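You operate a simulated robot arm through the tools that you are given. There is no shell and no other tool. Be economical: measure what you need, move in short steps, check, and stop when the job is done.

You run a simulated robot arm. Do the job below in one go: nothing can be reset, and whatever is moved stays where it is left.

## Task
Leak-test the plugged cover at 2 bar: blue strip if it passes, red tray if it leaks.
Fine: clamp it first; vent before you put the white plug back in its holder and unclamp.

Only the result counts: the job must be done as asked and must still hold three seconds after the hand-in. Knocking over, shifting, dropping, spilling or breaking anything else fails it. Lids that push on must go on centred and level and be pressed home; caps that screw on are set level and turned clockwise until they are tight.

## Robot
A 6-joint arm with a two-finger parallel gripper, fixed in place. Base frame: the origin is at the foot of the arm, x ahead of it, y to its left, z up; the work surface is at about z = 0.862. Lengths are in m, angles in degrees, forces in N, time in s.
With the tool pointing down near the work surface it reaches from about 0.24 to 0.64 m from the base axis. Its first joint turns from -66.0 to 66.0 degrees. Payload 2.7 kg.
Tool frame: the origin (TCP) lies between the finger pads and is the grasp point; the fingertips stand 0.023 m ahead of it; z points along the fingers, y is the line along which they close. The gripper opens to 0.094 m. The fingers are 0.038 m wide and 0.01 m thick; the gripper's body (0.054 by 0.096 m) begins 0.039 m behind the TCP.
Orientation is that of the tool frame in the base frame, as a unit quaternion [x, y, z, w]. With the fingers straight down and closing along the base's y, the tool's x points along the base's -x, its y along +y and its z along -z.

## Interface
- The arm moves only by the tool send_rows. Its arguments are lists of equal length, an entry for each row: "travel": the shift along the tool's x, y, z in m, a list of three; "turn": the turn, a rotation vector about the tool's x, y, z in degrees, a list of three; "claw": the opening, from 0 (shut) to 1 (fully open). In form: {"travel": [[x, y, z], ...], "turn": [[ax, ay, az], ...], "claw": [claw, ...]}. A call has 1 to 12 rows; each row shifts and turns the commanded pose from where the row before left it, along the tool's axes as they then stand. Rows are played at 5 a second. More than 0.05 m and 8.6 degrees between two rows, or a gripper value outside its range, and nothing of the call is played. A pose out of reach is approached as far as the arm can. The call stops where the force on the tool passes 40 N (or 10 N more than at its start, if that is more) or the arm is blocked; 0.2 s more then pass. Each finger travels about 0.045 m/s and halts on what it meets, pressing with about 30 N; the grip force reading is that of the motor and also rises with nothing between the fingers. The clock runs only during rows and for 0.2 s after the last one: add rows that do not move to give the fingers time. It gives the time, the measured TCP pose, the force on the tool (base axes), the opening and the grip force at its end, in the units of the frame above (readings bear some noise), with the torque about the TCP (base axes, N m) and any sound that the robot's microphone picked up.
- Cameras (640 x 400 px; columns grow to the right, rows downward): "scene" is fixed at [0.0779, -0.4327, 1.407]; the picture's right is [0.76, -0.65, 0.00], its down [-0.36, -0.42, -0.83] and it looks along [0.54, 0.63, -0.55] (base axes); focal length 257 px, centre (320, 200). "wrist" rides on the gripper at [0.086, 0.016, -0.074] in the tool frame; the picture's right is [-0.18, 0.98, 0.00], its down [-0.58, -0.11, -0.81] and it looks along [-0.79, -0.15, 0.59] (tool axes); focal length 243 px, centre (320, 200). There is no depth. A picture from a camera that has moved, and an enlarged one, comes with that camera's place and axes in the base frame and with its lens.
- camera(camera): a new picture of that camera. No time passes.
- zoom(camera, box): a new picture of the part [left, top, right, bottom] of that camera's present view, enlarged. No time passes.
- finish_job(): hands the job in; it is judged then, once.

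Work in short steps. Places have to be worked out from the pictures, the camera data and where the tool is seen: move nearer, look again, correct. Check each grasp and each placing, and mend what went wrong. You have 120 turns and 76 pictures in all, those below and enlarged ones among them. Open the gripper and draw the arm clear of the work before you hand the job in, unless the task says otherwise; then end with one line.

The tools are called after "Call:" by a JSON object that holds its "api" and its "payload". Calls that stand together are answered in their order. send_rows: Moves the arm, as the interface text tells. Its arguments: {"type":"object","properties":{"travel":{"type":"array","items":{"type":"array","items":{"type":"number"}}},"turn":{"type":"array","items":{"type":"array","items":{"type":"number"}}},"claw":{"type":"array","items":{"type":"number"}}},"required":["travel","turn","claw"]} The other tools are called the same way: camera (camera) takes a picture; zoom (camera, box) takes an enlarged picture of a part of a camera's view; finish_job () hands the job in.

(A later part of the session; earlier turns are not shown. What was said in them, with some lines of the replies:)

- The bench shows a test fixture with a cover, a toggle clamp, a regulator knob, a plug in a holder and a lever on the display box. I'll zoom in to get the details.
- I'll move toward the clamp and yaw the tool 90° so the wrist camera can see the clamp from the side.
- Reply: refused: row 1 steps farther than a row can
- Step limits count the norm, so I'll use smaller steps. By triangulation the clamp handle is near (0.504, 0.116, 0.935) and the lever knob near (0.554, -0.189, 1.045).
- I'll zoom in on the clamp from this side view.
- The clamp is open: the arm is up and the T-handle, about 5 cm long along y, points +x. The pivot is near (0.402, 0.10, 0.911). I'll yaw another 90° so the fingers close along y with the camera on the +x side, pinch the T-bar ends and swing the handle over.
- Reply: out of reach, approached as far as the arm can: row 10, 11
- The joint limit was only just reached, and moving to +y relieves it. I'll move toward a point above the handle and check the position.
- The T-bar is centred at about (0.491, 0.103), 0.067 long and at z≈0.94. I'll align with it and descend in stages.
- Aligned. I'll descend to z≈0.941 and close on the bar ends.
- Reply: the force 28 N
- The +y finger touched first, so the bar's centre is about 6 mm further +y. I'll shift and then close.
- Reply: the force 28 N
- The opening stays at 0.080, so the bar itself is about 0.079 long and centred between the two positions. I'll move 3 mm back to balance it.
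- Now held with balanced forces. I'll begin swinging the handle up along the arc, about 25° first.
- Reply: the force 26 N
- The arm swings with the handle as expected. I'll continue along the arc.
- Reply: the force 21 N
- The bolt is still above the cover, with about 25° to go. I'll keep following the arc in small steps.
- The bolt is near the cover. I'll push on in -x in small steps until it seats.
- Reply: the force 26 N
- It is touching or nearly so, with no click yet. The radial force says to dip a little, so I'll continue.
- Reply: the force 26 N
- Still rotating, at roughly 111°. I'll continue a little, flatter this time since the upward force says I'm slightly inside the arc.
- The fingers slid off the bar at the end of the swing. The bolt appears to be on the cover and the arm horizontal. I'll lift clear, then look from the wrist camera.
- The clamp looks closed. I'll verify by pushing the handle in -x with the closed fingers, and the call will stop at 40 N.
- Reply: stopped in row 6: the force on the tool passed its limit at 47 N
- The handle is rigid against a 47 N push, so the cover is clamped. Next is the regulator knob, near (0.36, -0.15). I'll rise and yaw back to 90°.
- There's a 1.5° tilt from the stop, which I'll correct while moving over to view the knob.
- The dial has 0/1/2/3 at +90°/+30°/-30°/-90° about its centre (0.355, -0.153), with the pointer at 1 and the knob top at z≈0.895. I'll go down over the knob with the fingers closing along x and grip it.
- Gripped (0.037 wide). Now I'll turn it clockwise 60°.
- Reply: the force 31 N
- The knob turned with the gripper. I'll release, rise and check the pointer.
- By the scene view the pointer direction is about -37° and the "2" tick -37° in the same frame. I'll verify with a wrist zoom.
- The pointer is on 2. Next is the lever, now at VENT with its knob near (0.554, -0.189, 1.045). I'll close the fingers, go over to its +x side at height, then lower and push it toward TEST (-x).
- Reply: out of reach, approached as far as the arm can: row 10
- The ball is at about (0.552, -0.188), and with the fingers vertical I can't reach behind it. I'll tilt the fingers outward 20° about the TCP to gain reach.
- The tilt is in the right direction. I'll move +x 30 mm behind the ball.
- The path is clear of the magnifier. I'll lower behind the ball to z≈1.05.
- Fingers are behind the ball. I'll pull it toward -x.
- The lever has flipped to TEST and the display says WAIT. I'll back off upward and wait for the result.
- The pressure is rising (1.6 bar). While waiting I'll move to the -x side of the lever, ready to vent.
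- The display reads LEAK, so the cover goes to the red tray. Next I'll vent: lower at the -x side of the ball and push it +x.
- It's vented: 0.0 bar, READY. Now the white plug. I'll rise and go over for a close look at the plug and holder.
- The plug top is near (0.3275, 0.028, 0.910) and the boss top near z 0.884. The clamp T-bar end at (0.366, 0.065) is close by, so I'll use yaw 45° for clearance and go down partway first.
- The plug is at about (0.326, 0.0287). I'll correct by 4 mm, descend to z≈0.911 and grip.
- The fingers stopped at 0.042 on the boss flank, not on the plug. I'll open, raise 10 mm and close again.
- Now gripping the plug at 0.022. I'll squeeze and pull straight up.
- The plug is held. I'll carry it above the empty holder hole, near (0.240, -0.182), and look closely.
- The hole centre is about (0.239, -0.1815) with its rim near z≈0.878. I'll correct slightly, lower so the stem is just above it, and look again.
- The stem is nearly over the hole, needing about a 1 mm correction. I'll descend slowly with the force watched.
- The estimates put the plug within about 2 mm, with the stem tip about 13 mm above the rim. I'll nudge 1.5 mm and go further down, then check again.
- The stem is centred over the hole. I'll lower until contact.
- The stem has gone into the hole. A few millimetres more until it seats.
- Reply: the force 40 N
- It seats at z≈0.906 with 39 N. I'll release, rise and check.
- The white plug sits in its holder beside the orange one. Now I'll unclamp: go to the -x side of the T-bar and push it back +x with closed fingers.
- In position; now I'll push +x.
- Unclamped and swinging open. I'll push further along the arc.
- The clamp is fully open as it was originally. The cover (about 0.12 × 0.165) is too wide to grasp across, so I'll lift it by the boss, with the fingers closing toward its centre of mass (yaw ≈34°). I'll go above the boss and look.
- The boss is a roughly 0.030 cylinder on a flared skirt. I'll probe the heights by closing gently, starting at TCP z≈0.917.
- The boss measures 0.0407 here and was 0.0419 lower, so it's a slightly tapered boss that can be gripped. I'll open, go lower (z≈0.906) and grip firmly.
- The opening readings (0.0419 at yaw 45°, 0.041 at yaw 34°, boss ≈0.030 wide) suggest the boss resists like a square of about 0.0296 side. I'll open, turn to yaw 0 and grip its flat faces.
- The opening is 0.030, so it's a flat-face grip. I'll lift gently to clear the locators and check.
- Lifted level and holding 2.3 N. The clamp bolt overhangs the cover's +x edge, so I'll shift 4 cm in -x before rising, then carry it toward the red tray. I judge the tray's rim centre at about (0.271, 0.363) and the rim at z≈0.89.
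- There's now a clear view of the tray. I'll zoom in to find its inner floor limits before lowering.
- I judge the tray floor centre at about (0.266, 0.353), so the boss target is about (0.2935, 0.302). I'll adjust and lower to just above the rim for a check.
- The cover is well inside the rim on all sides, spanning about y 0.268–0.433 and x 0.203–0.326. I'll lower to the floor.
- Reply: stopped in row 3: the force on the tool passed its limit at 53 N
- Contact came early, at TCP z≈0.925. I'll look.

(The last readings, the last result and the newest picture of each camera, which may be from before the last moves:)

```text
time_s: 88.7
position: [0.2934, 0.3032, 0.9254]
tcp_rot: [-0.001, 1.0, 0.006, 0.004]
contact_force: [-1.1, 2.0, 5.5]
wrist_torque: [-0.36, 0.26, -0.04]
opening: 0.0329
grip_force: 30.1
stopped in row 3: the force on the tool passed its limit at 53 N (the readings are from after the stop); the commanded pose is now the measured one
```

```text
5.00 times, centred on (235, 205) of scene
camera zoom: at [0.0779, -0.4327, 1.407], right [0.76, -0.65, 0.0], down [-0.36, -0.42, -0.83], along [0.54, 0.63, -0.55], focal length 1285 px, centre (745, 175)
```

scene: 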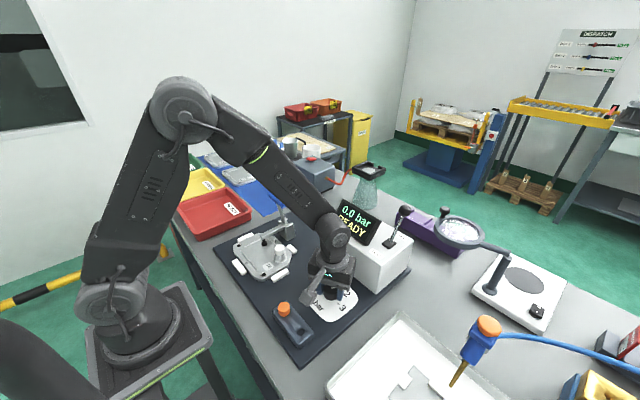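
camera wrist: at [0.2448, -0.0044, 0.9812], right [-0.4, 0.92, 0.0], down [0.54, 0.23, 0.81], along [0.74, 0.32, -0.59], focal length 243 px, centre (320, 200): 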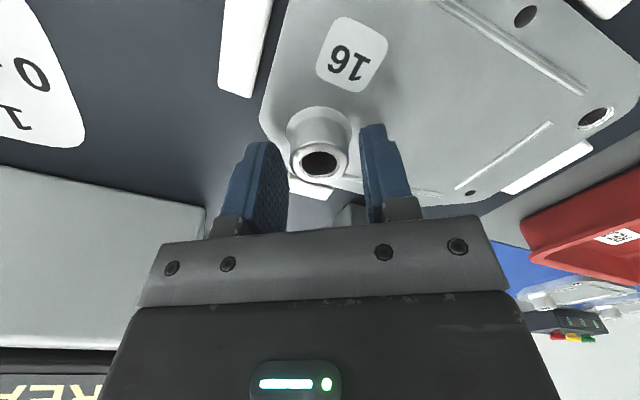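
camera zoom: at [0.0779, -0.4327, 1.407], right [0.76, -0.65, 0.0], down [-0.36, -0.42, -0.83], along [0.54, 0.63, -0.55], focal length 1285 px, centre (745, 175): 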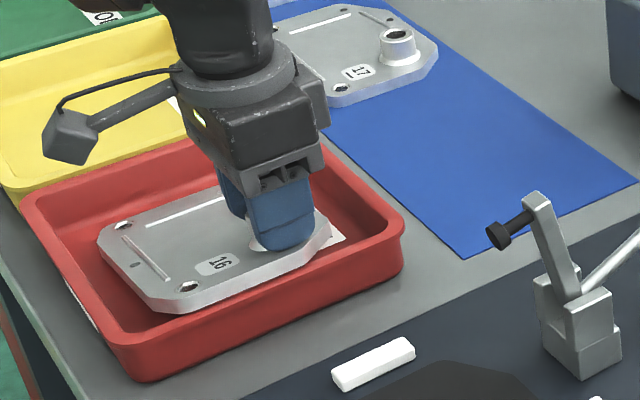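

The cover's -y edge caught the front wall and the cover tilted in the grip. I'll raise it, then look at its attitude.

Call:
{"api": "send_rows", "payload": {"travel": [[0, 0, -0.01], [0, 0, -0.02], [0, 0, -0.01], [0, 0, 0]], "turn": [[0, 0, 0], [0, 0, 0], [0, 0, 0], [0, 0, 0]], "claw": [0, 0, 0, 0]}}

Call:
{"api": "zoom", "payload": {"camera": "scene", "box": [180, 155, 290, 235]}}

```text
time_s: 89.7
position: [0.294, 0.3029, 0.9639]
tcp_rot: [-0.001, 1.0, 0.005, 0.003]
contact_force: [-0.2, -0.4, -2.9]
wrist_torque: [-0.12, -0.08, -0.02]
opening: 0.0306
grip_force: 30.2
```

```text
5.00 times, centred on (235, 195) of scene
camera zoom: at [0.0779, -0.4326, 1.407], right [0.76, -0.65, 0.0], down [-0.36, -0.42, -0.83], along [0.54, 0.63, -0.55], focal length 1285 px, centre (745, 225)
```

zoom: 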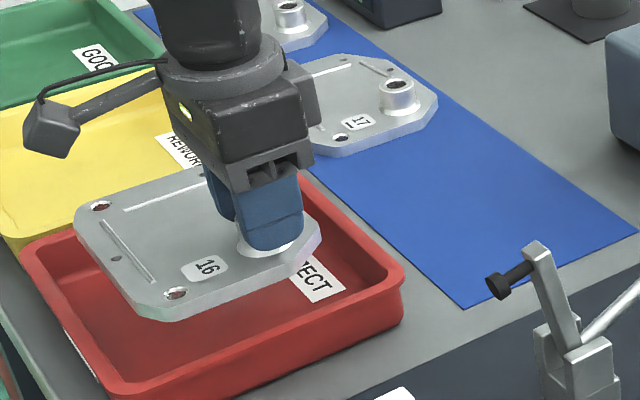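

The cover now sits about 8 mm higher in the fingers and is nearly level. I'll shift 7 mm toward +y and lower again slowly.

Call:
{"api": "send_rows", "payload": {"travel": [[0, 0.007, 0], [0, 0, 0.015], [0, 0, 0.01], [0, 0, 0.004], [0, 0, 0.004], [0, 0, 0.004], [0, 0, 0.004], [0, 0, 0.004]], "turn": [[0.57, 0.34, 0], [0, 0, 0], [0, 0, 0], [0, 0, 0], [0, 0, 0], [0, 0, 0], [0, 0, 0], [0, 0, 0]], "claw": [0, 0, 0, 0, 0, 0, 0, 0]}}

```text
time_s: 91.5
position: [0.2927, 0.3097, 0.9186]
tcp_rot: [0.0, 1.0, 0.0, 0.001]
contact_force: [0.8, -0.5, -3.0]
wrist_torque: [-0.17, -0.1, 0.02]
opening: 0.0306
grip_force: 29.9
```

No contact so far, and it is now below the rim. I'll continue slowly to the floor.

Call:
{"api": "send_rows", "payload": {"travel": [[0, 0, 0.004], [0, 0, 0.004], [0, 0, 0.003], [0, 0, 0.002], [0, 0, 0.002], [0, 0, 0]], "turn": [[0, 0, 0], [0, 0, 0], [0, 0, 0], [0, 0, 0], [0, 0, 0], [0, 0, 0]], "claw": [0, 0, 0, 0, 0, 0]}}

```text
time_s: 92.9
position: [0.2929, 0.3109, 0.9044]
tcp_rot: [-0.001, 1.0, 0.0, 0.001]
contact_force: [1.2, -0.4, -3.2]
wrist_torque: [-0.1, -0.09, 0.01]
opening: 0.0305
grip_force: 30.2
```

Still free. A few more millimetres.

Call:
{"api": "send_rows", "payload": {"travel": [[0, 0, 0.002], [0, 0, 0.002], [0, 0, 0.002], [0, 0, 0.001], [0, 0, 0]], "turn": [[0, 0, 0], [0, 0, 0], [0, 0, 0], [0, 0, 0], [0, 0, 0]], "claw": [0, 0, 0, 0, 0]}}

Call:
{"api": "zoom", "payload": {"camera": "scene", "box": [180, 165, 290, 245]}}

```text
time_s: 94.1
position: [0.2928, 0.3116, 0.8977]
tcp_rot: [-0.002, 1.0, 0.001, 0.003]
contact_force: [-1.2, -4.3, 21.4]
wrist_torque: [-0.23, 0.07, 0.02]
opening: 0.0297
grip_force: 30.0
```

```text
5.00 times, centred on (235, 205) of scene
camera zoom: at [0.0777, -0.433, 1.4069], right [0.76, -0.65, 0.0], down [-0.36, -0.42, -0.84], along [0.54, 0.63, -0.55], focal length 1285 px, centre (745, 175)
```

zoom: 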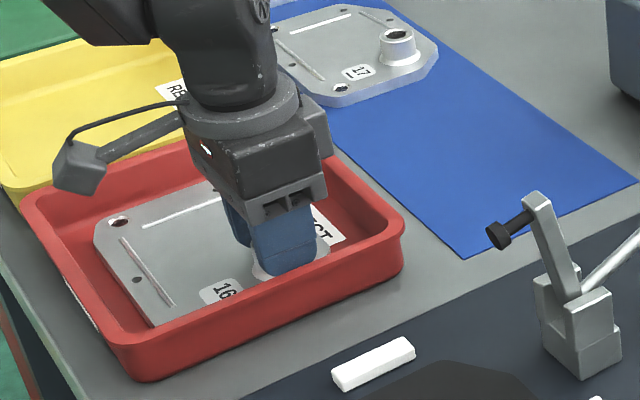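

The cover is flat on the tray floor (contact at the predicted height). I'll release, rise and draw clear.

Call:
{"api": "send_rows", "payload": {"travel": [[0, 0, -0.0005], [0, 0, 0], [0, 0, 0], [0, 0, -0.02], [0, 0, -0.04], [0, 0, -0.04], [0, 0, -0.04], [0, -0.04, -0.02], [0, -0.04, -0.02], [0, -0.04, 0], [0, -0.04, 0], [0, 0, 0]], "turn": [[0, 0, 0], [0, 0, 0], [0, 0, 0], [0, 0, 0], [0, 0, 0], [0, 0, 0], [0, 0, 0], [0, 0, 0], [0, 0, 0], [0, 0, 0], [0, 0, 0], [0, 0, 0]], "claw": [0.4, 0.48, 0.48, 0.48, 0.48, 0.48, 0.48, 0.48, 0.6, 0.7, 0.7, 0.7]}}

Call:
{"api": "camera", "payload": {"camera": "scene"}}

Call:
{"api": "zoom", "payload": {"camera": "scene", "box": [170, 165, 290, 245]}}

```text
time_s: 96.7
position: [0.2955, 0.1513, 1.0795]
tcp_rot: [-0.002, 1.0, 0.0, 0.001]
contact_force: [-0.9, 0.1, 0.2]
wrist_torque: [0.02, -0.02, 0.01]
opening: 0.0659
grip_force: 0.2
```

```text
3 pictures are left
```

scene: 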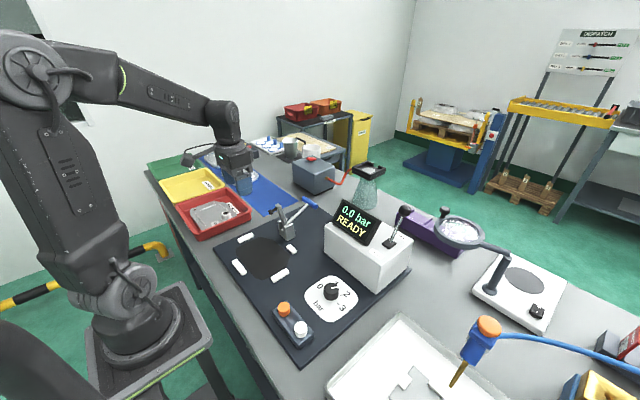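

```text
5.00 times, centred on (230, 205) of scene
camera zoom: at [0.0779, -0.4327, 1.407], right [0.76, -0.65, 0.0], down [-0.36, -0.42, -0.83], along [0.54, 0.63, -0.55], focal length 1285 px, centre (770, 175)
```

zoom: 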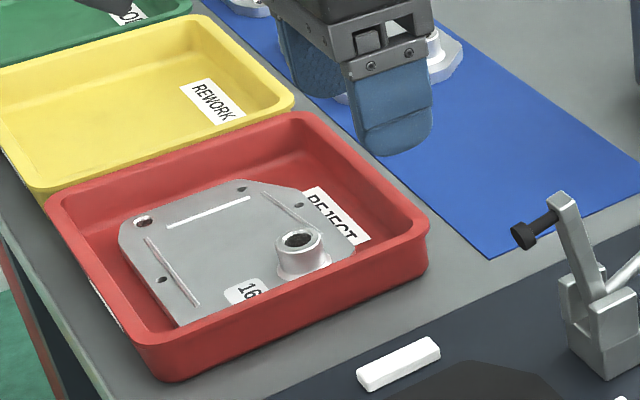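

Cover 16 lies flat in the red tray, the white plug is in its holder, the clamp is open, the lever is at VENT and the arm is clear. Handing in.

Call:
{"api": "finish_job", "payload": {}}

```text
The job is handed in.
```

The cover leaked at the 2 bar setting (display: LEAK, 1.4 bar), so it was vented to 0.0 bar, the white plug was put back in its holder, the clamp was opened and cover 16 now lies flat in the red tray; on the way in it caught the tray wall once and I reset it.
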